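You operate a simulated robot arm through the tools that you are given. There is no shell and no other tool. Be economical: measure what you need, move in short steps, check, and stop when the job is done.

Carry out the task below with a simulated robot arm. There is one attempt and no reset: what you move stays moved.

JOB
Wake the tester: power on, lamp test, screen brightest, beep on, the job card's programme.
Fine: press the lamps key once.

It is judged by the outcome, as a careful person would: the job done as asked, and still so three seconds after it is handed in. It fails if anything else is knocked over, pushed out of place, dropped, spilled or broken.

ROBOT AND FRAMES
A 6-joint arm with a two-finger parallel gripper, fixed in place. Base frame: the origin is at the foot of the arm, x ahead of it, y to its left, z up. Readings come in mm, rad, newtons and seconds.
With the tool pointing down near the work surface it reaches from about 220 to 620 mm from the base axis. Its first joint turns from -1.152 to 1.152 rad. Payload 2.7 kg.
The tool frame sits at the grasp point between the pads (the TCP): z along the fingers, y along the line on which they close. The tips reach 23 mm beyond it. Largest opening 94 mm; finger width 38, thickness 10; the body of the gripper, 54 by 96 mm, starts 39 mm behind the TCP.
Orientation is that of the tool frame in the base frame, as a unit quaternion [w, x, y, z]. With the fingers straight down and closing along the base's y, the tool's x points along the base's -x, its y along +y and its z along -z.

CONTROLS
- The arm moves only by the tool nudge_tool. Its argument "moves" is a list of rows, each an object of numbers (a shift or turn left out is 0, a gripper value left out holds the last): "claw": the closure, from 0 (fully open) to 1 (shut); "tx", "ty", "tz": the shift along the base's x, y, z in mm; "rx", "ry", "rz": the turn, a rotation vector about the base's x, y, z in rad. In form: [{"claw": .., "tx": .., "ty": .., "tz": .., "rx": .., "ry": .., "rz": ..}, ...]. A call has 1 to 8 rows; each row shifts and turns the commanded pose from where the row before left it. A row lasts 0.2 s, in which the tool goes at most 50 mm and 0.15 rad; a call with a longer step from one row to the next is refused whole, and so is a gripper value outside its range. Where a pose cannot be reached the arm comes as near as it can. A force on the tool above 50 N (or 10 N above the force at the start of the call, whichever is more), or a blocked arm, ends the call early, and 0.2 s more pass. The fingers move at their own pace (about 45 mm/s each) and stop on an object; they squeeze with about 39 N. The grip force told is the motor's: it shows also when the fingers shut on nothing. Time passes only in rows, and 0.2 s behind the last, so rows that do not move let the fingers close. It gives the time, the measured TCP pose, the force on the tool (base axes), the opening and the grip force at its end, in the units of the frame above (readings bear some noise), with the torque about the TCP (base axes, N m) and any sound that the robot's microphone picked up.
- Cameras (640 x 400 px; columns grow to the right, rows downward): "scene" is fixed at [91.4, -457.9, 1416.8]; the picture's right is [0.50, -0.86, 0.00], its down [-0.51, -0.29, -0.81] and it looks along [0.70, 0.41, -0.58] (base axes); focal length 263 px, centre (320, 200). "wrist" rides on the gripper at [87, 16, -75] in the tool frame; the picture's right is [-0.18, 0.98, 0.00], its down [-0.58, -0.11, -0.81] and it looks along [-0.79, -0.15, 0.59] (tool axes); focal length 243 px, centre (320, 200). There is no depth. A picture from a camera that has moved, and an enlarged one, comes with that camera's place and axes in the base frame and with its lens. The place of the scene camera against the robot may be out by one fixed shift of up to 18 mm in any direction.
- capture(camera): a new picture of that camera. The clock stands still meanwhile.
- enlarge(camera, box): a new picture of the part [left, top, right, bottom] of that camera's present view, enlarged. The clock stands still meanwhile.
- finish_job(): hands the job in; it is judged then, once.

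Work in short steps. Places have to be worked out from the pictures, the camera data and where the tool is seen: move nearer, look again, correct. Check each grasp and each placing, and mend what went wrong. You have 120 turns and 68 pictures in all, those below and enlarged ones among them. Open the gripper and draw the arm clear of the work before you hand the job in, unless the task says otherwise; then end with one line.

The tools are called as a command line: name --argument value ..., lists and objects as JSON in quotes. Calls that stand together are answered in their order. nudge_tool: Moves the arm, as the interface text tells. Its arguments: {"type":"object","properties":{"moves":{"type":"array","items":{"type":"object","properties":{"claw":{"type":"number"},"tx":{"type":"number"},"ty":{"type":"number"},"tz":{"type":"number"},"rx":{"type":"number"},"ry":{"type":"number"},"rz":{"type":"number"}}}}},"required":["moves"]} The other tools are called the same way: capture (camera) takes a picture; enlarge (camera, box) takes an enlarged picture of a part of a camera's view; finish_job () hands the job in.

At the start:

```text
time_s: 0.0
tcp_pos: [396.4, 4.1, 1254.2]
ee_rot: [0.001, -0.002, 1.0, 0.001]
force: [0.2, 0.5, -0.3]
torque: [0.02, -0.06, 0.03]
opening: 94.0
grip_force: 0.0
```

scene: 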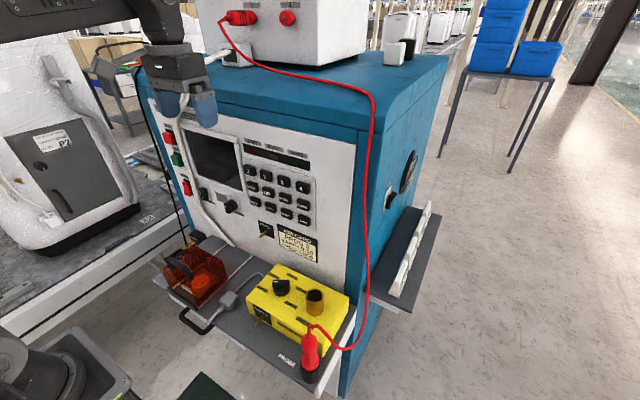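
wrist: 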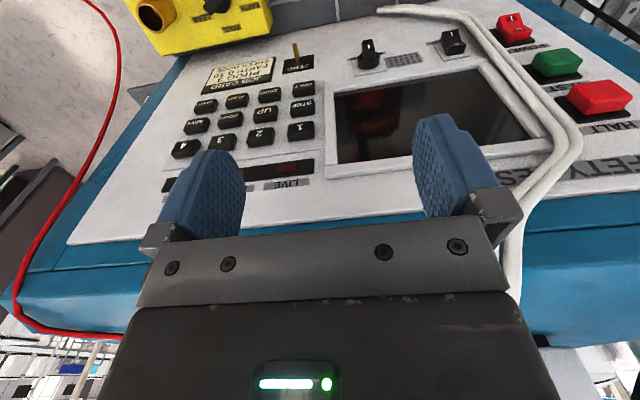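

I'll start by looking at the panel closely in both cameras.

enlarge --camera "scene" --box '[140, 90, 340, 215]'

enlarge --camera "scene" --box '[150, 190, 360, 321]'

enlarge --camera "wrist" --box '[120, 0, 400, 175]'

enlarge --camera "wrist" --box '[340, 0, 640, 188]'

```text
3.20 times, centred on (240, 152) of scene
camera zoom: at [91.4, -457.9, 1416.8], right [0.5, -0.86, 0.0], down [-0.51, -0.29, -0.81], along [0.7, 0.41, -0.58], focal length 841 px, centre (576, 352)
```

zoom: 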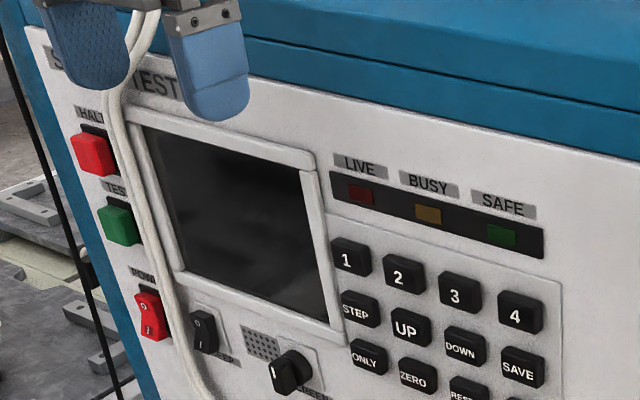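

```text
3.05 times, centred on (255, 256) of scene
camera zoom: at [91.4, -457.9, 1416.8], right [0.5, -0.86, 0.0], down [-0.51, -0.29, -0.81], along [0.7, 0.41, -0.58], focal length 801 px, centre (518, 31)
```

zoom: 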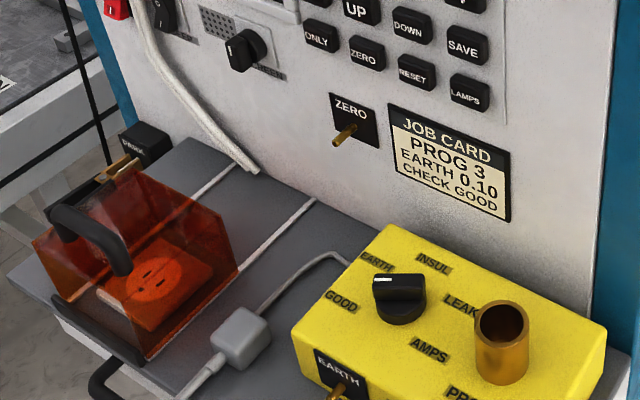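

```text
2.29 times, centred on (260, 88) of wrist
camera zoom: at [310.9, 20.3, 1328.6], right [0.18, 0.98, 0.0], down [0.58, -0.11, 0.81], along [0.79, -0.15, -0.59], focal length 555 px, centre (457, 457)
```

zoom: 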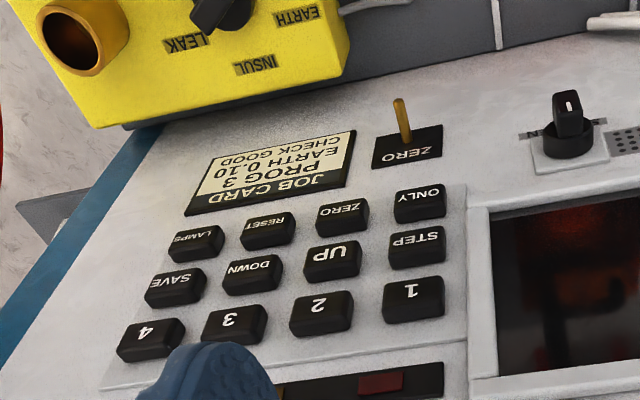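

```text
2.13 times, centred on (490, 94) of wrist
camera zoom: at [310.9, 20.3, 1328.6], right [0.18, 0.98, 0.0], down [0.58, -0.11, 0.81], along [0.79, -0.15, -0.59], focal length 516 px, centre (-42, 426)
```

zoom: 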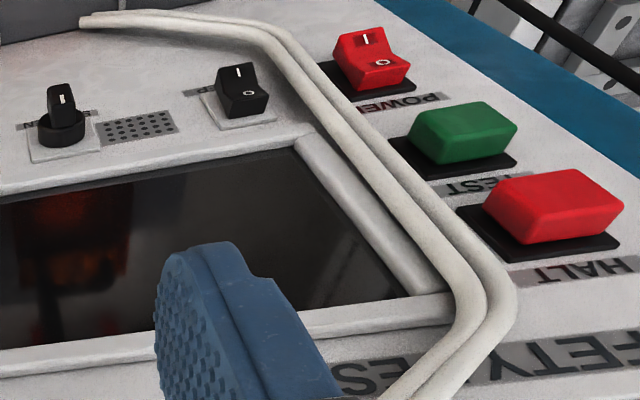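

The panel looks vertical, facing −x. My rough triangulation puts key "1" near (483,−35,1099) and LAMPS near (483,−183,1007). I'll tilt the tool toward +x in free space first, and close the claw.

nudge_tool --moves '[{"claw": 1, "ry": -0.15, "tx": -10}, {"ry": -0.15, "tx": -10}, {"ry": -0.15, "tx": -10}, {"ry": -0.15, "tx": -10}, {"ry": -0.15, "tx": -10}, {"ry": -0.15}, {"ry": -0.15}, {"ry": -0.15}]'

```text
time_s: 1.8
tcp_pos: [347.0, 4.7, 1253.5]
ee_rot: [0.565, 0.0, 0.825, -0.001]
force: [-0.2, -0.4, -1.1]
torque: [0.01, 0.04, -0.02]
opening: 0.1
grip_force: 38.8
```

nudge_tool --moves '[{"ry": -0.15}, {"ry": -0.15}, {"ry": -0.0708}]'

capture --camera "wrist"

capture --camera "scene"

```text
time_s: 2.6
tcp_pos: [347.8, 1.0, 1257.8]
ee_rot: [0.581, 0.002, 0.814, -0.003]
force: [0.0, -0.4, 0.1]
torque: [0.02, -0.01, 0.02]
opening: 0.0
grip_force: 38.9
out of reach, approached as far as the arm can: row 1, 2, 3
```

```text
61 pictures are left
camera wrist: at [249.9, 19.3, 1200.4], right [0.07, 0.98, 0.17], down [-0.57, -0.1, 0.81], along [0.82, -0.15, 0.56], focal length 243 px, centre (320, 200)
```

wrist: 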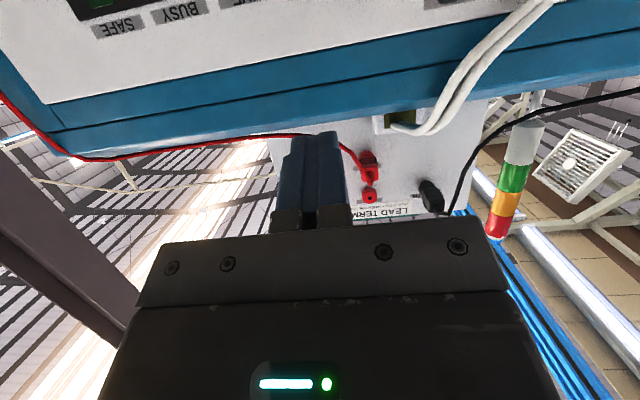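

```text
60 pictures are left
```

scene: 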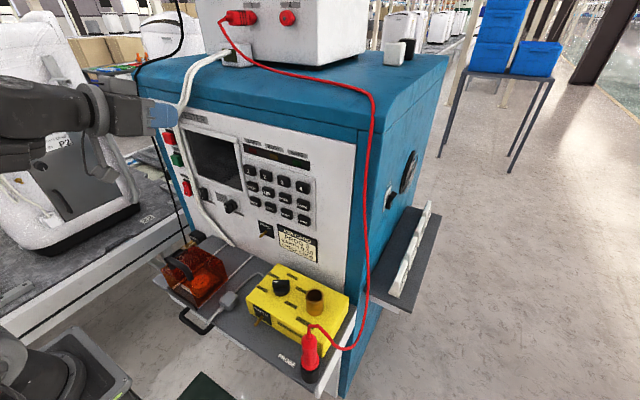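

Horizontal isn't reachable this high, so I'll descend and then finish the tilt.

nudge_tool --moves '[{"tz": -45}, {"tz": -45}, {"tz": -45}]'

```text
time_s: 3.4
tcp_pos: [339.4, 30.3, 1216.6]
ee_rot: [0.574, 0.01, 0.819, -0.015]
force: [-0.3, -0.4, 0.1]
torque: [-0.03, 0.01, -0.02]
opening: 0.0
grip_force: 38.7
out of reach, approached as far as the arm can: row 1, 2, 3
```

Perhaps the wrist is too close to the base; I'll try going forward.

nudge_tool --moves '[{"tx": 30}, {"tx": 30}]'

```text
time_s: 4.0
tcp_pos: [386.6, 54.4, 1210.1]
ee_rot: [0.581, 0.001, 0.814, -0.003]
force: [0.8, 0.3, -0.3]
torque: [-0.02, -0.01, -0.01]
opening: 0.0
grip_force: 39.1
out of reach, approached as far as the arm can: row 1, 2
```

The y drift and stuck z suggest a joint limit. I'll undo some tilt to see what the commanded pose is.

nudge_tool --moves '[{"ry": 0.15}, {"ry": 0.15}, {"ry": 0.15}]'

capture --camera "scene"

```text
time_s: 4.8
tcp_pos: [391.3, 55.0, 1223.4]
ee_rot: [0.434, -0.01, 0.9, -0.02]
force: [-1.7, 0.2, -4.1]
torque: [0.03, -0.25, -0.05]
opening: 0.1
grip_force: 38.4
out of reach, approached as far as the arm can: row 1
```

```text
59 pictures are left
```

scene: 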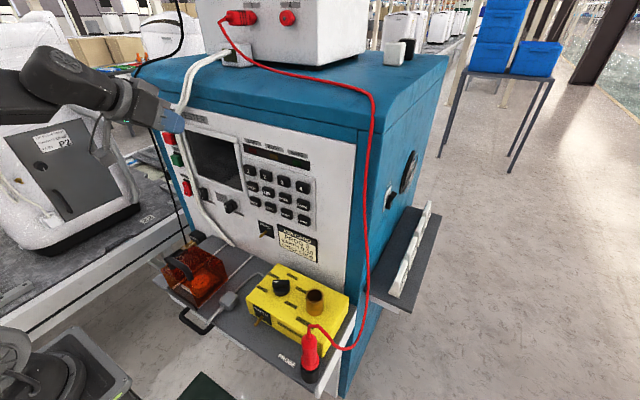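

The limit looks like a wrist limit with the tool in line with the forearm. I don't need a fully horizontal tool, so I'll retreat from the cable and test an oblique pose at key height.

nudge_tool --moves '[{"tx": -40}, {"ty": -35}, {"ty": -35, "tz": -20}, {"ty": -20, "tz": -40}, {"tz": -40}]'

capture --camera "scene"

capture --camera "wrist"

```text
time_s: 6.0
tcp_pos: [348.6, -35.1, 1120.5]
ee_rot: [0.429, 0.004, 0.903, -0.005]
force: [-0.4, -0.4, 0.1]
torque: [-0.01, 0.01, 0.0]
opening: 0.0
grip_force: 38.9
```

```text
58 pictures are left
```

scene: 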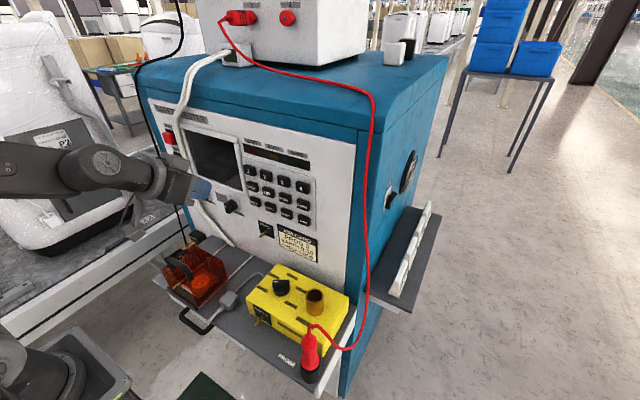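

```text
57 pictures are left
camera wrist: at [235.9, -16.6, 1100.6], right [0.13, 0.98, 0.14], down [-0.26, -0.1, 0.96], along [0.96, -0.16, 0.24], focal length 243 px, centre (320, 200)
```

wrist: 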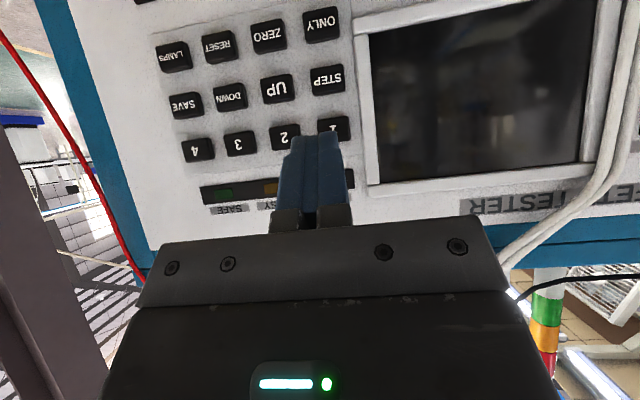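

At this height the pose is free. I'll try more tilt here.

nudge_tool --moves '[{"ry": -0.15}, {"ry": -0.15}, {"ry": -0.15}, {"ry": -0.15}, {"ry": -0.07}]'

```text
time_s: 7.2
tcp_pos: [367.6, -32.3, 1156.1]
ee_rot: [0.661, -0.002, 0.75, 0.005]
force: [-0.5, -0.9, -0.3]
torque: [-0.01, 0.0, 0.01]
opening: 0.0
grip_force: 39.4
out of reach, approached as far as the arm can: row 1, 2, 3, 4, 5
```

That's nearly horizontal. I'll move forward at this height, watching the z drift.

nudge_tool --moves '[{"tx": 25, "ry": -0.06}, {"tx": 20, "ry": -0.06}, {"tz": -25}, {"tz": -25}]'

```text
time_s: 8.2
tcp_pos: [412.8, -32.2, 1104.7]
ee_rot: [0.704, -0.002, 0.71, 0.004]
force: [0.5, -0.2, -0.3]
torque: [0.03, 0.01, -0.02]
opening: 0.0
grip_force: 39.1
```

Horizontal reached. I'll look from here to localise the controls.

capture --camera "wrist"

enlarge --camera "scene" --box '[140, 90, 340, 215]'

```text
56 pictures are left
camera wrist: at [335.8, -16.5, 1018.7], right [-0.01, 0.98, 0.19], down [-0.8, -0.12, 0.59], along [0.6, -0.14, 0.79], focal length 243 px, centre (320, 200)
```

wrist: 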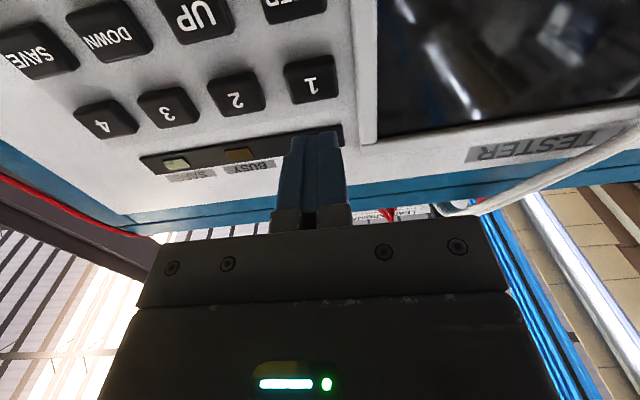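

```text
3.20 times, centred on (240, 152) of scene
camera zoom: at [91.4, -457.9, 1416.8], right [0.5, -0.86, 0.0], down [-0.51, -0.29, -0.81], along [0.7, 0.41, -0.58], focal length 841 px, centre (576, 352)
```

zoom: 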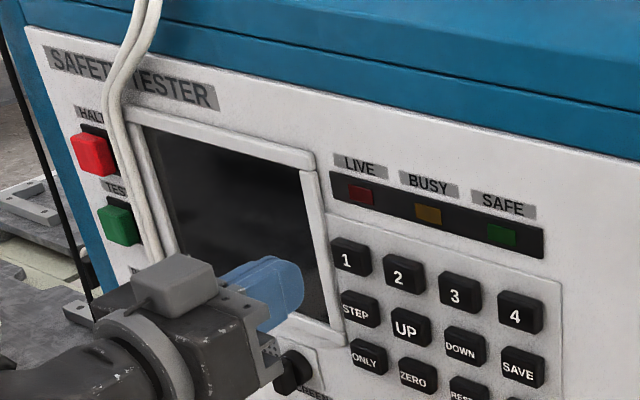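

Estimates: key pitch is about 50 × 46.5 mm, with "1" at (487,−34,1093), "3" at (487,−134,1093) and LAMPS at (487,−184,1000). Power is near (487,262,938), beep near (487,178,945) and the screen knob near (485,58,945). The camera hanging below could hit the orange guard, so I'll roll 180° to put it on top.

nudge_tool --moves '[{"rx": 0.15}, {"rx": 0.15}, {"rx": 0.15}, {"rx": 0.15}, {"rx": 0.15}, {"rx": 0.15}, {"rx": 0.15}, {"rx": 0.15}]'

nudge_tool --moves '[{"rx": 0.15}, {"rx": 0.15}, {"rx": 0.15}, {"rx": 0.15}, {"rx": 0.15}, {"rx": 0.15}, {"rx": 0.15}, {"rx": 0.15}]'

nudge_tool --moves '[{"rx": 0.15}, {"rx": 0.15}, {"rx": 0.15}, {"rx": 0.15}, {"rx": 0.14}]'

capture --camera "wrist"

```text
time_s: 10.0
tcp_pos: [411.0, -32.3, 1104.9]
ee_rot: [0.582, 0.396, 0.583, 0.406]
force: [0.0, -0.2, 0.5]
torque: [-0.02, -0.01, 0.01]
opening: 0.0
grip_force: 38.9
```

```text
time_s: 11.8
tcp_pos: [413.7, -32.0, 1105.2]
ee_rot: [0.258, 0.656, 0.252, 0.663]
force: [-0.4, 1.0, -0.7]
torque: [-0.03, 0.0, 0.07]
opening: 0.0
grip_force: 38.7
```

```text
time_s: 13.0
tcp_pos: [411.3, -11.6, 1112.6]
ee_rot: [0.009, 0.706, -0.005, 0.709]
force: [0.4, -0.9, -0.3]
torque: [-0.03, 0.0, 0.01]
opening: 0.0
grip_force: 39.1
out of reach, approached as far as the arm can: row 5
```

```text
54 pictures are left
camera wrist: at [335.3, -25.3, 1199.0], right [-0.02, -0.98, -0.18], down [-0.8, 0.12, -0.59], along [0.6, 0.13, -0.79], focal length 243 px, centre (320, 200)
```

wrist: 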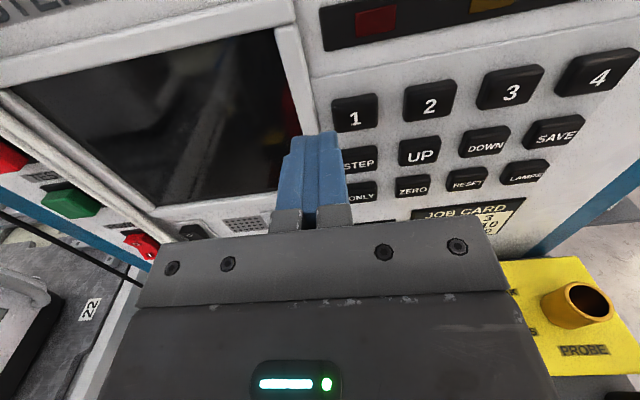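

Camera is now on top. The white cable doesn't appear in this view, so I'll check the scene.

capture --camera "scene"

enlarge --camera "wrist" --box '[0, 100, 290, 281]'

```text
53 pictures are left
```

scene: 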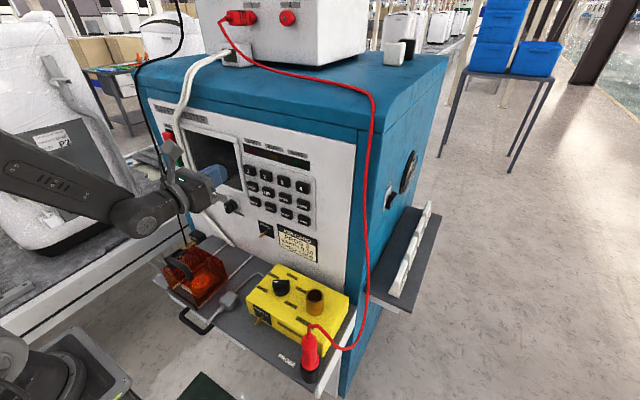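

```text
2.21 times, centred on (145, 190) of wrist
camera zoom: at [335.3, -25.3, 1199.0], right [-0.02, -0.98, -0.18], down [-0.8, 0.12, -0.59], along [0.6, 0.13, -0.79], focal length 535 px, centre (706, 221)
```

zoom: 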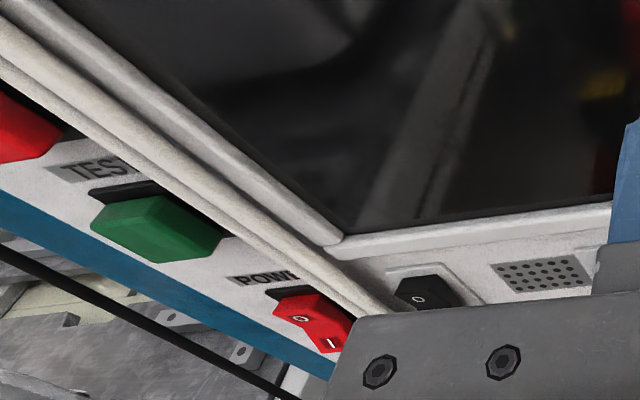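

The cable lies close to the panel between the screen and the left button column. I'll move left and lower, well clear of the panel, and look at Power, Beep and the cables.

nudge_tool --moves '[{"tx": -15, "ty": 35, "rx": -0.03}, {"ty": 45}, {"ty": 45}, {"ty": 45}, {"ty": 30, "tz": -30}, {"tz": -40}]'

capture --camera "wrist"

capture --camera "scene"

```text
time_s: 14.4
tcp_pos: [395.6, 187.7, 1045.3]
ee_rot: [0.014, 0.704, 0.007, 0.71]
force: [0.7, -0.6, -0.8]
torque: [-0.03, 0.03, 0.02]
opening: 0.0
grip_force: 39.1
```

```text
51 pictures are left
camera wrist: at [319.8, 176.0, 1130.5], right [-0.01, -0.99, -0.15], down [-0.8, 0.1, -0.59], along [0.6, 0.12, -0.79], focal length 243 px, centre (320, 200)
```

wrist: 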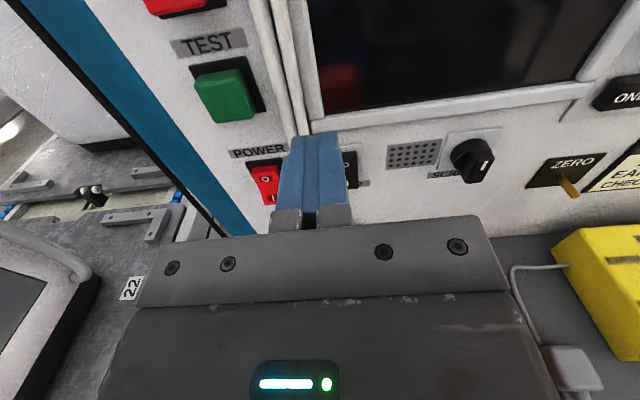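

```text
50 pictures are left
```

scene: 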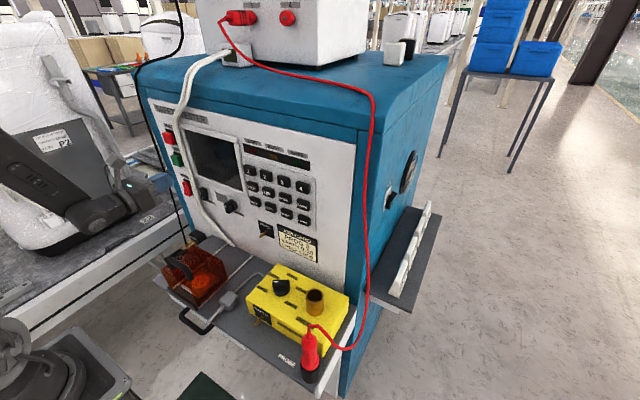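

Power rocker sits at about (487,262,937), with its "I" half at the bottom near z≈920. The black lead is at (466,327,945), which is clear. I'll move in front of Power.

nudge_tool --moves '[{"ty": 40, "tz": -20}, {"ty": 34, "tz": -30}, {"tz": -35}, {"tz": -30}]'

capture --camera "wrist"

capture --camera "scene"

```text
time_s: 15.4
tcp_pos: [394.5, 263.7, 927.1]
ee_rot: [0.015, 0.704, 0.005, 0.71]
force: [0.5, 0.2, 0.1]
torque: [0.04, -0.03, 0.04]
opening: 0.2
grip_force: 39.5
```

```text
49 pictures are left
camera wrist: at [318.8, 250.3, 1014.0], right [-0.01, -0.99, -0.16], down [-0.8, 0.1, -0.59], along [0.6, 0.12, -0.79], focal length 243 px, centre (320, 200)
```

wrist: 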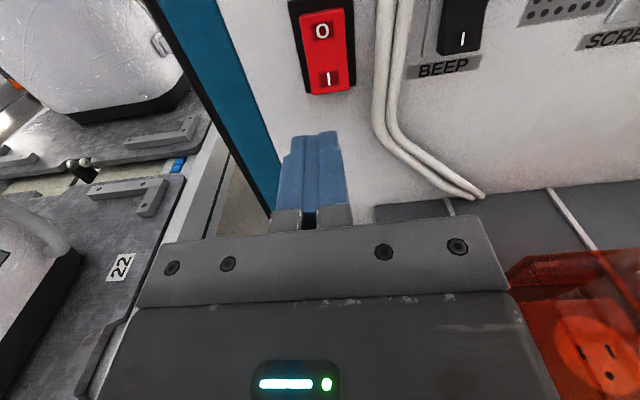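

```text
48 pictures are left
```

scene: 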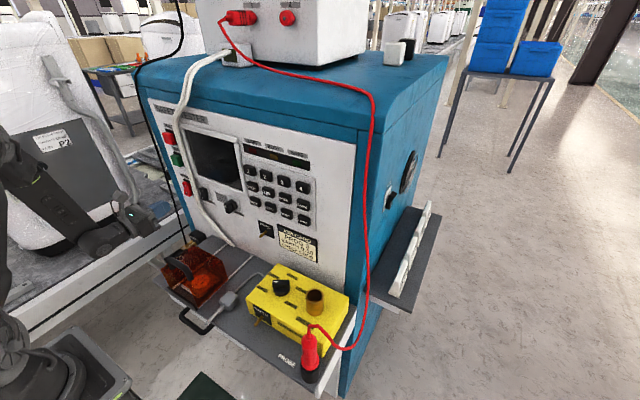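

"I" half spans z≈922–945 at y≈257. I'll line up at y 257, z 921 and move forward gently.

nudge_tool --moves '[{"ty": -7, "tz": -6, "tx": 20}, {"tx": 20}, {"tx": 15}, {"tx": 5}, {"tx": 3}]'

capture --camera "wrist"

```text
time_s: 16.6
tcp_pos: [455.4, 255.4, 922.1]
ee_rot: [0.015, 0.705, 0.008, 0.709]
force: [-38.8, -3.1, 0.8]
torque: [0.57, -0.8, 0.06]
opening: 0.0
grip_force: 39.6
```

```text
47 pictures are left
camera wrist: at [380.5, 243.5, 1008.3], right [-0.01, -0.99, -0.15], down [-0.8, 0.1, -0.59], along [0.6, 0.12, -0.79], focal length 243 px, centre (320, 200)
```

wrist: 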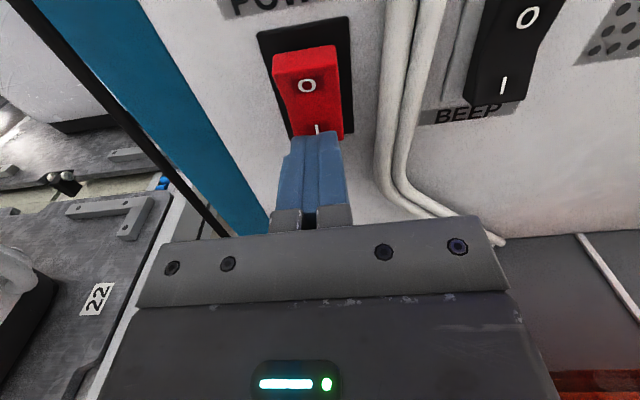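

39 N contact, and the O half now stands out. I'll back off and check whether it has rocked.

nudge_tool --moves '[{"tx": -25}, {"tx": -25}]'

enlarge --camera "wrist" --box '[220, 0, 540, 200]'

enlarge --camera "scene" --box '[140, 90, 340, 215]'

```text
time_s: 17.2
tcp_pos: [408.1, 255.9, 924.2]
ee_rot: [0.014, 0.704, 0.008, 0.71]
force: [-0.8, -0.3, 0.2]
torque: [-0.02, 0.01, 0.02]
opening: 0.3
grip_force: 39.1
```

```text
2.00 times, centred on (380, 100) of wrist
camera zoom: at [333.0, 243.8, 1010.3], right [-0.01, -0.99, -0.15], down [-0.8, 0.1, -0.59], along [0.6, 0.12, -0.79], focal length 485 px, centre (200, 400)
```

zoom: 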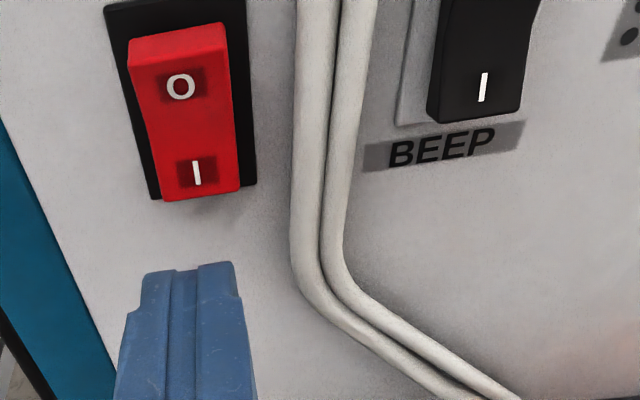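

```text
3.20 times, centred on (240, 152) of scene
camera zoom: at [91.4, -457.9, 1416.8], right [0.5, -0.86, 0.0], down [-0.51, -0.29, -0.81], along [0.7, 0.41, -0.58], focal length 841 px, centre (576, 352)
```

zoom: 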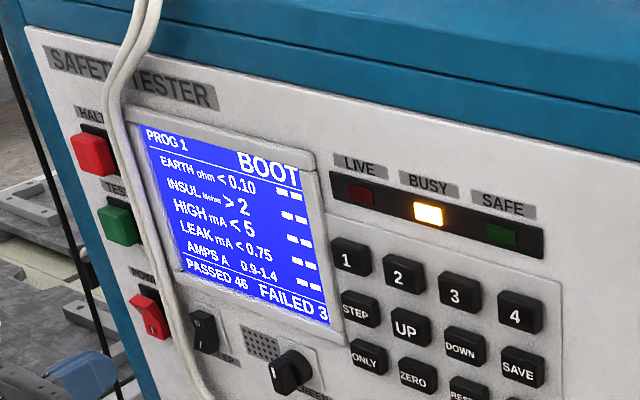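

Powered on and booting. Beep rocker centre is at z≈956 with its "I" half around z 937–956, y≈174. I'll move in front of it and check clearance over the orange guard.

nudge_tool --moves '[{"tz": 30}, {"ty": -42}, {"ty": -41}]'

capture --camera "wrist"

enlarge --camera "scene" --box '[60, 120, 300, 330]'

```text
time_s: 18.0
tcp_pos: [409.1, 171.8, 950.2]
ee_rot: [0.014, 0.704, 0.007, 0.71]
force: [-0.1, -0.2, -0.3]
torque: [0.0, 0.02, 0.04]
opening: 0.0
grip_force: 39.4
```

```text
44 pictures are left
camera wrist: at [333.0, 159.4, 1036.6], right [-0.01, -0.99, -0.16], down [-0.8, 0.1, -0.59], along [0.6, 0.12, -0.79], focal length 243 px, centre (320, 200)
```

wrist: 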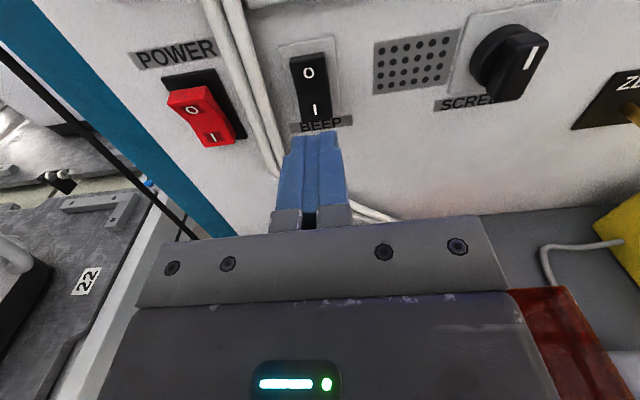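

```text
1.90 times, centred on (180, 225) of scene
camera zoom: at [91.4, -457.9, 1416.8], right [0.5, -0.86, 0.0], down [-0.51, -0.29, -0.81], along [0.7, 0.41, -0.58], focal length 500 px, centre (587, 152)
```

zoom: 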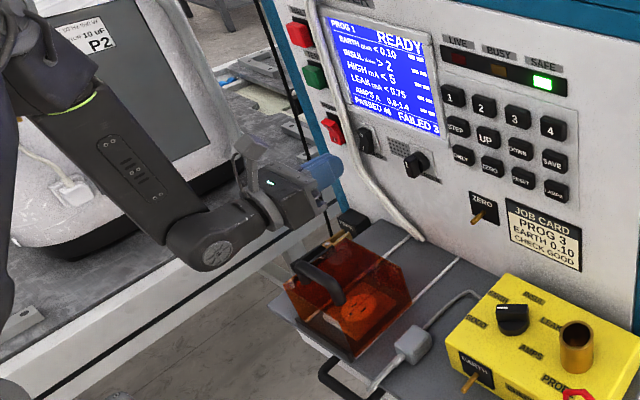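

READY screen is up. "I" of beep is at (480,176,944). I'll lower to z≈935 and press.

nudge_tool --moves '[{"ty": 4, "tz": -15}, {"tx": 20}, {"tx": 15}, {"tx": 5}, {"tx": 4}]'

capture --camera "wrist"

```text
time_s: 19.2
tcp_pos: [452.5, 177.4, 936.0]
ee_rot: [0.015, 0.705, 0.008, 0.709]
force: [-3.2, -0.7, -1.7]
torque: [0.0, 0.03, 0.03]
opening: 0.0
grip_force: 39.1
```

```text
42 pictures are left
camera wrist: at [377.5, 164.2, 1023.7], right [-0.01, -0.99, -0.15], down [-0.8, 0.1, -0.59], along [0.6, 0.12, -0.79], focal length 243 px, centre (320, 200)
```

wrist: 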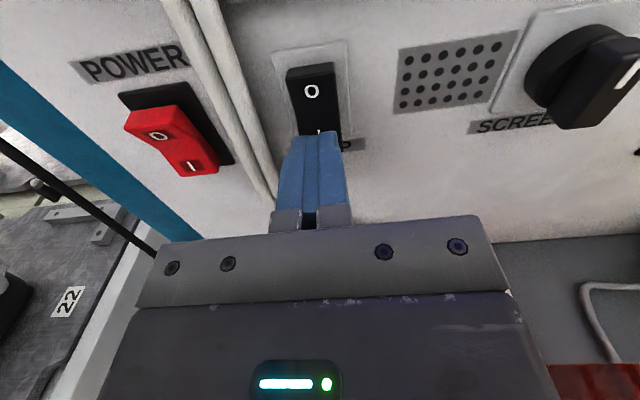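

Only 3 N so far, just touching. I'll keep pressing in small steps.

nudge_tool --moves '[{"tx": 3}, {"tx": 3}, {"tx": 2}]'

```text
time_s: 19.9
tcp_pos: [453.9, 176.2, 936.1]
ee_rot: [0.015, 0.705, 0.008, 0.709]
force: [-16.2, 0.3, -0.4]
torque: [0.11, -0.28, 0.03]
opening: 0.1
grip_force: 38.9
stopped in row 3: the force on the tool passed its limit at 56 N (the readings are from after the stop); the commanded pose is now the measured one
```

nudge_tool --moves '[{"tx": -25}, {"tx": -20}]'

enlarge --camera "wrist" --box '[240, 0, 640, 200]'

enlarge --camera "scene" --box '[140, 90, 340, 215]'

```text
time_s: 20.5
tcp_pos: [411.7, 176.1, 937.9]
ee_rot: [0.015, 0.704, 0.007, 0.71]
force: [-0.8, 0.0, 0.0]
torque: [-0.01, 0.02, 0.04]
opening: 0.0
grip_force: 39.2
```

```text
1.60 times, centred on (440, 100) of wrist
camera zoom: at [336.3, 164.2, 1024.0], right [-0.01, -0.99, -0.15], down [-0.8, 0.1, -0.59], along [0.6, 0.12, -0.79], focal length 388 px, centre (128, 360)
```

zoom: 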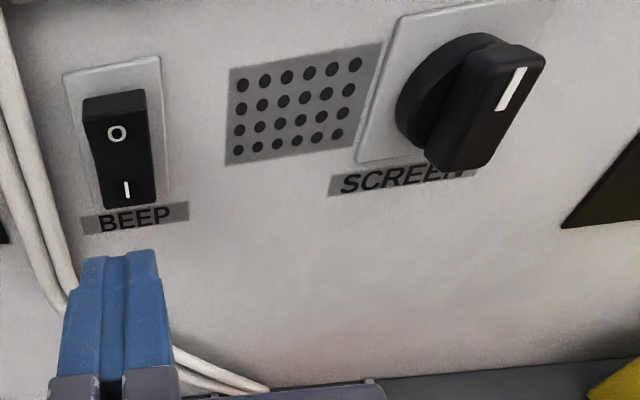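

```text
3.20 times, centred on (240, 152) of scene
camera zoom: at [91.4, -457.9, 1416.8], right [0.5, -0.86, 0.0], down [-0.51, -0.29, -0.81], along [0.7, 0.41, -0.58], focal length 841 px, centre (576, 352)
```

zoom: 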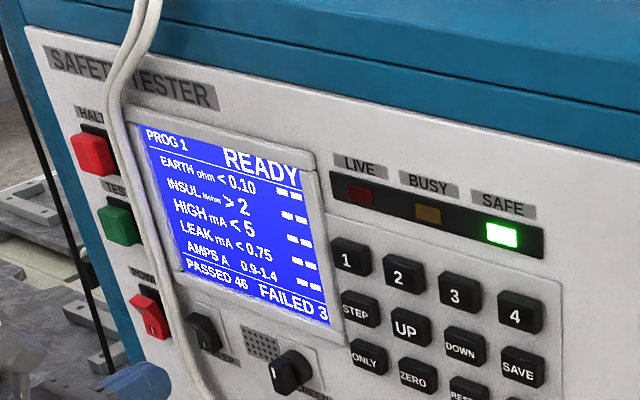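

Beep is set to I. Next is the LAMPS key at about (487,−184,1000); I'll traverse there clear of the panel.

nudge_tool --moves '[{"tx": -10, "tz": 35}, {"tz": 27, "ty": -30}, {"ty": -48}, {"ty": -48}, {"ty": -48}, {"ty": -48}, {"ty": -48}, {"ty": -48}]'

nudge_tool --moves '[{"ty": -42}]'

capture --camera "wrist"

```text
time_s: 22.3
tcp_pos: [418.6, -26.5, 1071.4]
ee_rot: [0.037, 0.707, 0.01, 0.706]
force: [0.0, 0.1, 0.0]
torque: [0.03, 0.01, 0.03]
opening: 0.1
grip_force: 38.9
out of reach, approached as far as the arm can: row 4, 5, 6, 7, 8
```

```text
time_s: 22.7
tcp_pos: [421.7, -28.1, 1083.3]
ee_rot: [0.035, 0.707, 0.008, 0.707]
force: [-0.6, -0.1, -0.7]
torque: [0.0, 0.0, -0.02]
opening: 0.0
grip_force: 38.7
out of reach, approached as far as the arm can: row 1
```

```text
39 pictures are left
camera wrist: at [345.9, -35.9, 1170.5], right [-0.04, -0.99, -0.12], down [-0.8, 0.1, -0.59], along [0.6, 0.08, -0.8], focal length 243 px, centre (320, 200)
```

wrist: 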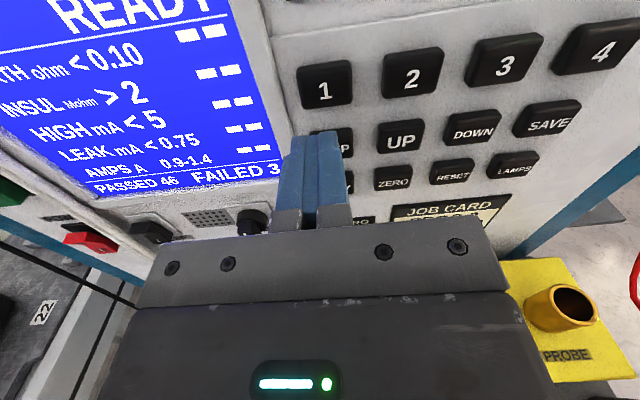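

A wrist joint limit shows up near y≈0 with the camera on top. I'll roll back 90° (camera to +y) and then traverse.

nudge_tool --moves '[{"rx": -0.15, "tx": -2}, {"rx": -0.15, "tx": -2}, {"rx": -0.15, "tx": -2}, {"rx": -0.15, "tx": -2}, {"rx": -0.15, "tx": -2}, {"rx": -0.15, "tx": -2}, {"rx": -0.15, "tx": -2}, {"rx": -0.15, "tx": -2}]'

nudge_tool --moves '[{"rx": -0.15}, {"rx": -0.15}, {"rx": -0.1}, {"ty": -40}, {"ty": -40}, {"ty": -40}]'

```text
time_s: 24.5
tcp_pos: [406.2, -29.4, 1083.6]
ee_rot: [0.411, 0.572, 0.407, 0.581]
force: [0.2, 0.2, -0.2]
torque: [0.01, 0.0, 0.0]
opening: 0.0
grip_force: 39.1
```

```text
time_s: 25.9
tcp_pos: [404.1, -148.9, 1084.8]
ee_rot: [0.516, 0.48, 0.514, 0.489]
force: [0.0, 0.1, 0.5]
torque: [0.03, -0.01, -0.01]
opening: 0.0
grip_force: 39.0
```

Traverse works. I'll go in front of LAMPS and look.

nudge_tool --moves '[{"ty": -35, "tz": -15}, {"tz": -40}, {"tz": -30}]'

capture --camera "wrist"

enlarge --camera "scene" --box '[130, 100, 390, 263]'

```text
time_s: 26.7
tcp_pos: [403.4, -183.5, 999.8]
ee_rot: [0.517, 0.479, 0.514, 0.489]
force: [-0.1, -0.3, -0.5]
torque: [0.04, 0.01, -0.04]
opening: 0.0
grip_force: 38.7
```

```text
38 pictures are left
camera wrist: at [329.3, -95.2, 1008.4], right [-0.01, -0.12, 0.99], down [-0.8, -0.59, -0.08], along [0.6, -0.8, -0.09], focal length 243 px, centre (320, 200)
```

wrist: 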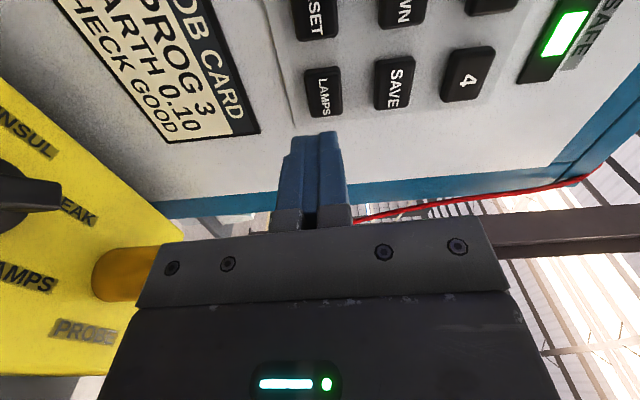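

```text
2.45 times, centred on (260, 182) of scene
camera zoom: at [91.4, -457.9, 1416.8], right [0.5, -0.86, 0.0], down [-0.51, -0.29, -0.81], along [0.7, 0.41, -0.58], focal length 645 px, centre (467, 245)
```

zoom: 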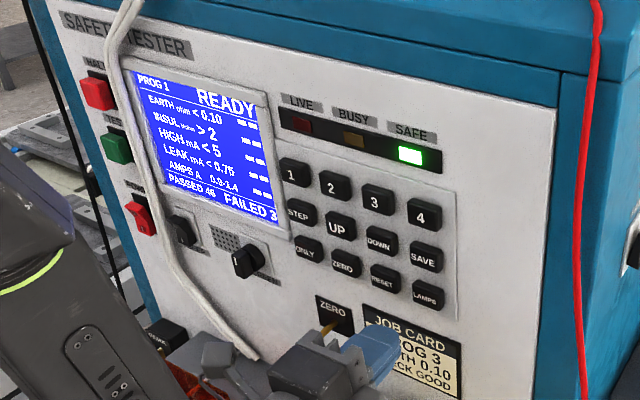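

LAMPS at (484,−182,1001), aligned. I'll approach and press slowly.

nudge_tool --moves '[{"tx": 25, "ty": 1}, {"tx": 20}, {"tx": 5}, {"tx": 2}]'

```text
time_s: 27.7
tcp_pos: [457.6, -183.7, 998.3]
ee_rot: [0.516, 0.48, 0.514, 0.489]
force: [0.7, 0.2, 0.6]
torque: [-0.01, 0.03, 0.01]
opening: 0.1
grip_force: 38.7
```

nudge_tool --moves '[{"tx": 2}, {"tx": 2}]'

```text
time_s: 28.3
tcp_pos: [460.6, -183.2, 999.8]
ee_rot: [0.517, 0.48, 0.513, 0.489]
force: [-1.9, -0.6, 1.1]
torque: [-0.01, -0.04, -0.04]
opening: 0.1
grip_force: 38.8
```

nudge_tool --moves '[{"tx": 1.5}, {"tx": 1.5}]'

enlarge --camera "scene" --box '[130, 100, 390, 263]'

```text
time_s: 28.9
tcp_pos: [464.6, -183.4, 998.8]
ee_rot: [0.516, 0.48, 0.514, 0.489]
force: [-5.6, 0.8, 0.7]
torque: [-0.05, -0.05, -0.09]
opening: 0.0
grip_force: 39.1
heard: click
```

```text
2.45 times, centred on (260, 182) of scene
camera zoom: at [91.2, -457.8, 1416.8], right [0.5, -0.86, 0.0], down [-0.51, -0.29, -0.81], along [0.7, 0.41, -0.58], focal length 645 px, centre (467, 245)
```

zoom: 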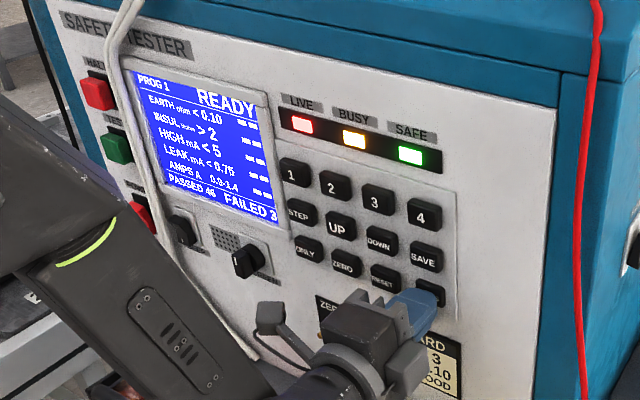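

Click heard and all three lamps lit. I'll release and go to key "3" at (487,−134,1093).

nudge_tool --moves '[{"tx": -15}, {"tx": -35}, {"tz": 45}, {"tz": 48}, {"ty": 49}]'

capture --camera "wrist"

```text
time_s: 30.1
tcp_pos: [412.6, -135.5, 1090.4]
ee_rot: [0.516, 0.48, 0.513, 0.489]
force: [0.1, 0.2, -0.1]
torque: [0.01, -0.01, 0.03]
opening: 0.1
grip_force: 39.3
```

```text
35 pictures are left
camera wrist: at [337.9, -48.0, 1100.7], right [-0.01, -0.13, 0.99], down [-0.8, -0.59, -0.08], along [0.6, -0.8, -0.09], focal length 243 px, centre (320, 200)
```

wrist: 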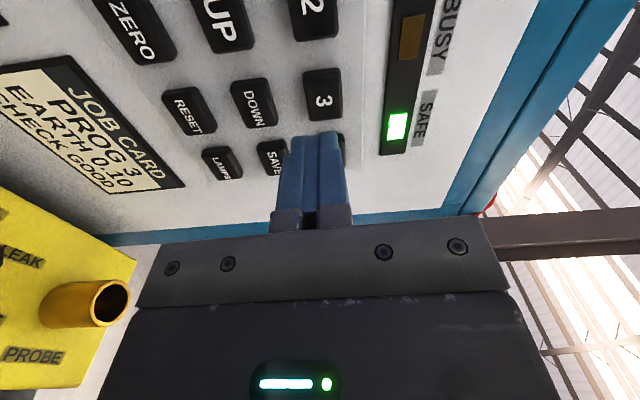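

"3" is at (484,−132,1094). I'll make a small correction and press.

nudge_tool --moves '[{"tx": 25, "ty": 3, "tz": 3}, {"tx": 17}, {"tx": 3}, {"tx": 2}, {"tx": 2}]'

nudge_tool --moves '[{"tx": 1.5}, {"tx": 1.5}]'

```text
time_s: 31.3
tcp_pos: [463.3, -132.1, 1094.7]
ee_rot: [0.516, 0.481, 0.514, 0.489]
force: [-2.3, -1.2, -1.5]
torque: [0.03, 0.03, -0.09]
opening: 0.0
grip_force: 39.3
heard: click
```

```text
time_s: 31.9
tcp_pos: [465.5, -129.9, 1093.9]
ee_rot: [0.516, 0.481, 0.513, 0.49]
force: [-13.0, 0.0, -0.6]
torque: [-0.02, 0.06, -0.12]
opening: 0.0
grip_force: 39.2
```

Click heard. I'll release and check the screen.

nudge_tool --moves '[{"tx": -15}, {"tx": -40}]'

enlarge --camera "scene" --box '[130, 100, 390, 263]'

```text
time_s: 32.5
tcp_pos: [411.2, -130.6, 1095.8]
ee_rot: [0.516, 0.479, 0.514, 0.489]
force: [-0.4, -0.1, -0.1]
torque: [-0.03, 0.0, 0.0]
opening: 0.0
grip_force: 38.6
```

```text
2.45 times, centred on (260, 182) of scene
camera zoom: at [91.4, -457.9, 1416.8], right [0.5, -0.86, 0.0], down [-0.51, -0.29, -0.81], along [0.7, 0.41, -0.58], focal length 645 px, centre (467, 245)
```

zoom: 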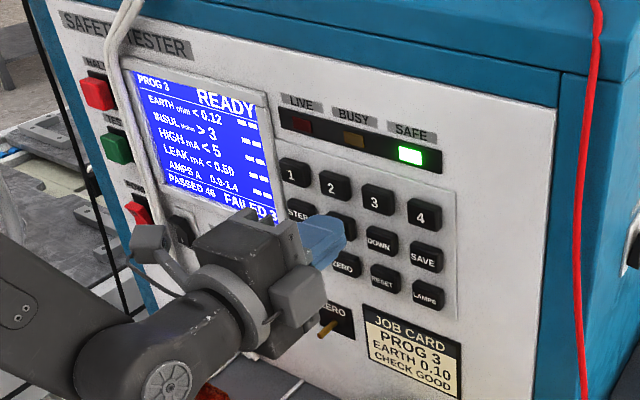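

PROG 3 is selected. Next is the screen knob near (480,60,955), where the pointer bar is upright and brightest should be clockwise. I'll unwind the roll toward −π (camera on top, with clockwise room ahead) at a safe height.

nudge_tool --moves '[{"ty": 45, "rx": -0.15}, {"ty": 45, "rx": -0.15}, {"ty": 45, "rx": -0.15}, {"ty": 45, "rx": -0.15}, {"ty": 10, "rx": -0.15}, {"rx": -0.15}, {"rx": -0.15}, {"rx": -0.15}]'

nudge_tool --moves '[{"rx": -0.15}, {"rx": -0.15}, {"rx": -0.15}, {"rx": -0.15}, {"rx": -0.15}, {"rx": -0.15}, {"rx": -0.15}, {"rx": -0.15}]'

nudge_tool --moves '[{"rx": -0.15}, {"rx": -0.15}, {"rx": -0.15}, {"rx": -0.15}, {"rx": -0.15}, {"rx": -0.15}, {"rx": -0.15}, {"rx": -0.15}]'

nudge_tool --moves '[{"rx": -0.15}, {"rx": -0.15}, {"rx": -0.15}, {"rx": -0.15}, {"rx": -0.15}, {"rx": -0.15}]'

```text
time_s: 34.3
tcp_pos: [411.1, 59.8, 1093.9]
ee_rot: [0.697, 0.104, 0.7, 0.113]
force: [-0.2, 0.3, -0.2]
torque: [-0.05, 0.0, 0.0]
opening: 0.0
grip_force: 39.3
```

```text
time_s: 36.1
tcp_pos: [411.7, 59.4, 1095.7]
ee_rot: [0.634, -0.308, 0.643, -0.301]
force: [0.1, 0.4, 0.5]
torque: [0.01, 0.03, -0.03]
opening: 0.0
grip_force: 39.2
```

```text
time_s: 37.9
tcp_pos: [412.0, 58.2, 1095.2]
ee_rot: [-0.352, 0.611, -0.36, 0.611]
force: [0.4, 0.5, 0.8]
torque: [-0.01, 0.0, -0.02]
opening: 0.0
grip_force: 38.7
```

```text
time_s: 39.3
tcp_pos: [414.0, 15.5, 1057.2]
ee_rot: [-0.08, 0.699, -0.078, 0.706]
force: [0.4, 1.4, -0.4]
torque: [-0.01, -0.01, -0.02]
opening: 0.0
grip_force: 39.2
out of reach, approached as far as the arm can: row 5, 6
```

Limit is at about −2.92 rad, so the pads sit slightly clockwise of vertical, which is usable. I'll step back 0.1 rad and go above the knob with the fingers opening.

nudge_tool --moves '[{"rx": 0.1, "ty": 15}, {"ty": 30, "tx": -10}, {"tz": -30, "claw": 0.2}, {"tz": -30}]'

capture --camera "wrist"

enlarge --camera "scene" --box '[60, 120, 300, 330]'

```text
time_s: 40.3
tcp_pos: [404.7, 61.1, 997.2]
ee_rot: [-0.116, 0.694, -0.115, 0.701]
force: [-0.4, -0.4, -0.4]
torque: [-0.01, 0.01, 0.01]
opening: 50.8
grip_force: 0.1
```

```text
33 pictures are left
camera wrist: at [329.5, 17.2, 1073.2], right [0.0, -0.87, -0.49], down [-0.8, 0.29, -0.52], along [0.6, 0.39, -0.7], focal length 243 px, centre (320, 200)
```

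wrist: 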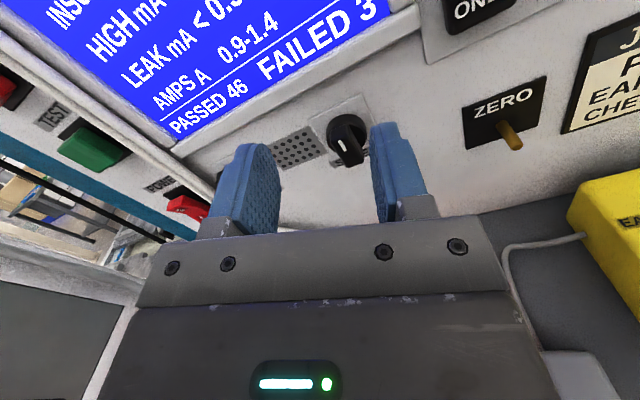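

```text
1.90 times, centred on (180, 225) of scene
camera zoom: at [91.4, -457.9, 1416.8], right [0.5, -0.86, 0.0], down [-0.51, -0.29, -0.81], along [0.7, 0.41, -0.58], focal length 500 px, centre (587, 152)
```

zoom: 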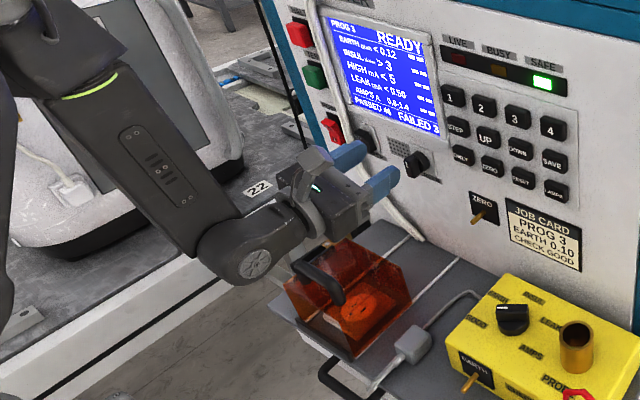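

Zooming on the knob to see its pointer and centre.

enlarge --camera "wrist" --box '[280, 80, 440, 180]'

```text
4.00 times, centred on (360, 130) of wrist
camera zoom: at [329.5, 17.2, 1073.2], right [0.0, -0.87, -0.49], down [-0.8, 0.29, -0.52], along [0.6, 0.39, -0.7], focal length 970 px, centre (160, 480)
```

zoom: 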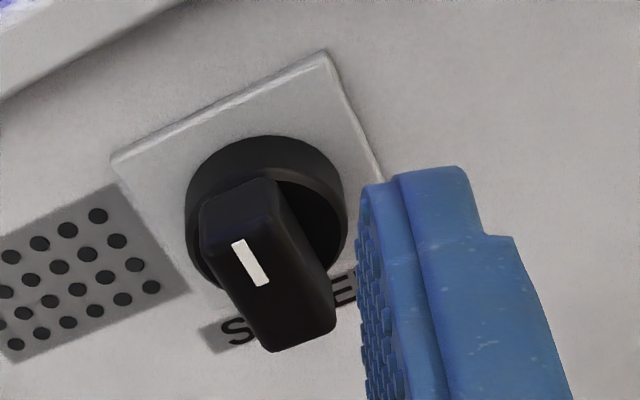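

Knob axis is at y≈58.5, z≈957, with the bar front near x≈471 and the pointer straight up. I'll descend to the axis and advance with the fingers straddling the bar.

nudge_tool --moves '[{"tz": -25, "ty": -2}, {"tz": -15}, {"tx": 20}, {"tx": 15}]'

capture --camera "wrist"

enlarge --camera "scene" --box '[120, 140, 300, 280]'

```text
time_s: 41.3
tcp_pos: [439.5, 56.8, 958.6]
ee_rot: [-0.115, 0.695, -0.114, 0.701]
force: [-0.9, 0.6, 0.5]
torque: [0.03, -0.02, -0.03]
opening: 75.2
grip_force: 0.1
```

```text
30 pictures are left
camera wrist: at [364.1, 14.7, 1034.4], right [0.0, -0.87, -0.49], down [-0.8, 0.29, -0.52], along [0.6, 0.39, -0.7], focal length 243 px, centre (320, 200)
```

wrist: 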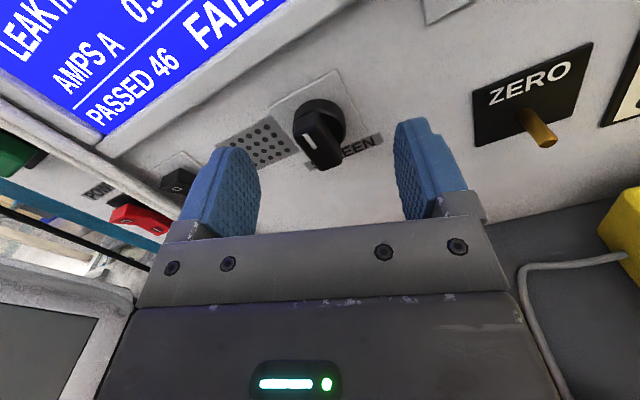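

```text
2.86 times, centred on (210, 210) of scene
camera zoom: at [91.4, -457.9, 1416.8], right [0.5, -0.86, 0.0], down [-0.51, -0.29, -0.81], along [0.7, 0.41, -0.58], focal length 751 px, centre (634, 171)
```

zoom: 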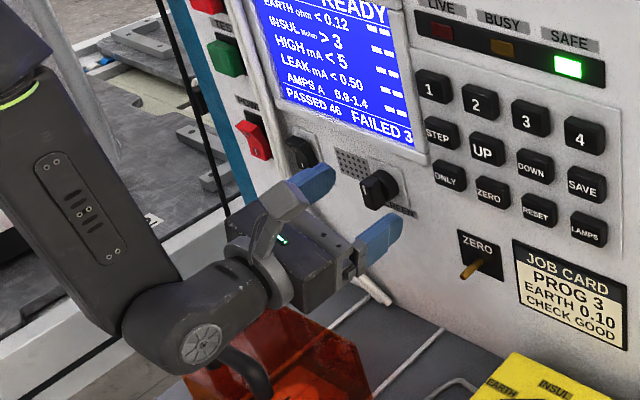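

Well centred. I'll narrow the fingers to about 42 mm and advance to x≈456.

nudge_tool --moves '[{"claw": 0.55}, {"ty": 1.5, "tx": 5}, {"tx": 5}, {"tx": 4}, {"tx": 3}]'

enlarge --camera "wrist" --box '[200, 60, 440, 210]'

```text
time_s: 42.5
tcp_pos: [456.6, 59.5, 957.7]
ee_rot: [-0.116, 0.695, -0.114, 0.701]
force: [0.2, -0.5, 0.3]
torque: [-0.02, -0.01, 0.05]
opening: 42.2
grip_force: 0.1
```

```text
2.67 times, centred on (320, 135) of wrist
camera zoom: at [381.2, 16.4, 1034.2], right [0.0, -0.87, -0.49], down [-0.8, 0.29, -0.52], along [0.6, 0.39, -0.7], focal length 647 px, centre (320, 373)
```

zoom: 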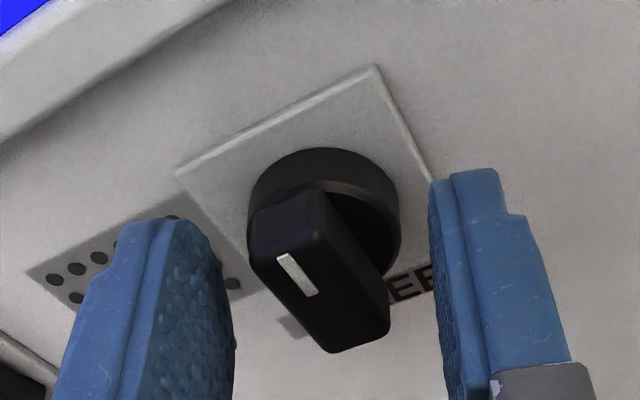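

Tips overlap the bar by about 6 mm. I'll close gently on it; the bar should self-align a little clockwise.

nudge_tool --moves '[{"tx": 1.5, "claw": 0.75}, {"claw": 1}, {"claw": 1}, {"claw": 1}]'

enlarge --camera "wrist" --box '[200, 60, 440, 210]'

```text
time_s: 43.5
tcp_pos: [458.2, 59.4, 958.2]
ee_rot: [-0.115, 0.695, -0.115, 0.701]
force: [-11.3, -6.7, 1.4]
torque: [-0.01, -0.08, -0.24]
opening: 28.4
grip_force: 45.3
```

```text
2.67 times, centred on (320, 135) of wrist
camera zoom: at [382.3, 16.5, 1034.3], right [0.0, -0.87, -0.49], down [-0.8, 0.29, -0.52], along [0.6, 0.39, -0.7], focal length 647 px, centre (320, 373)
```

zoom: 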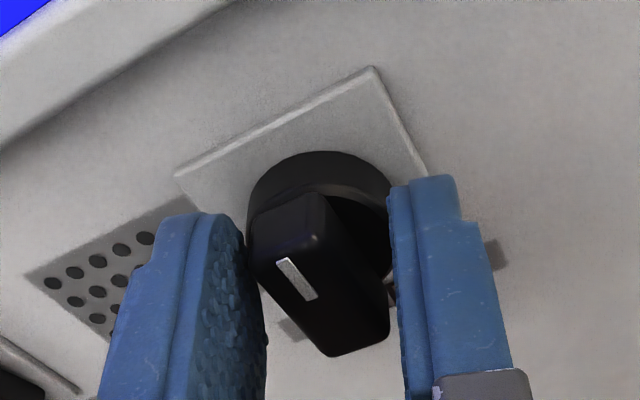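

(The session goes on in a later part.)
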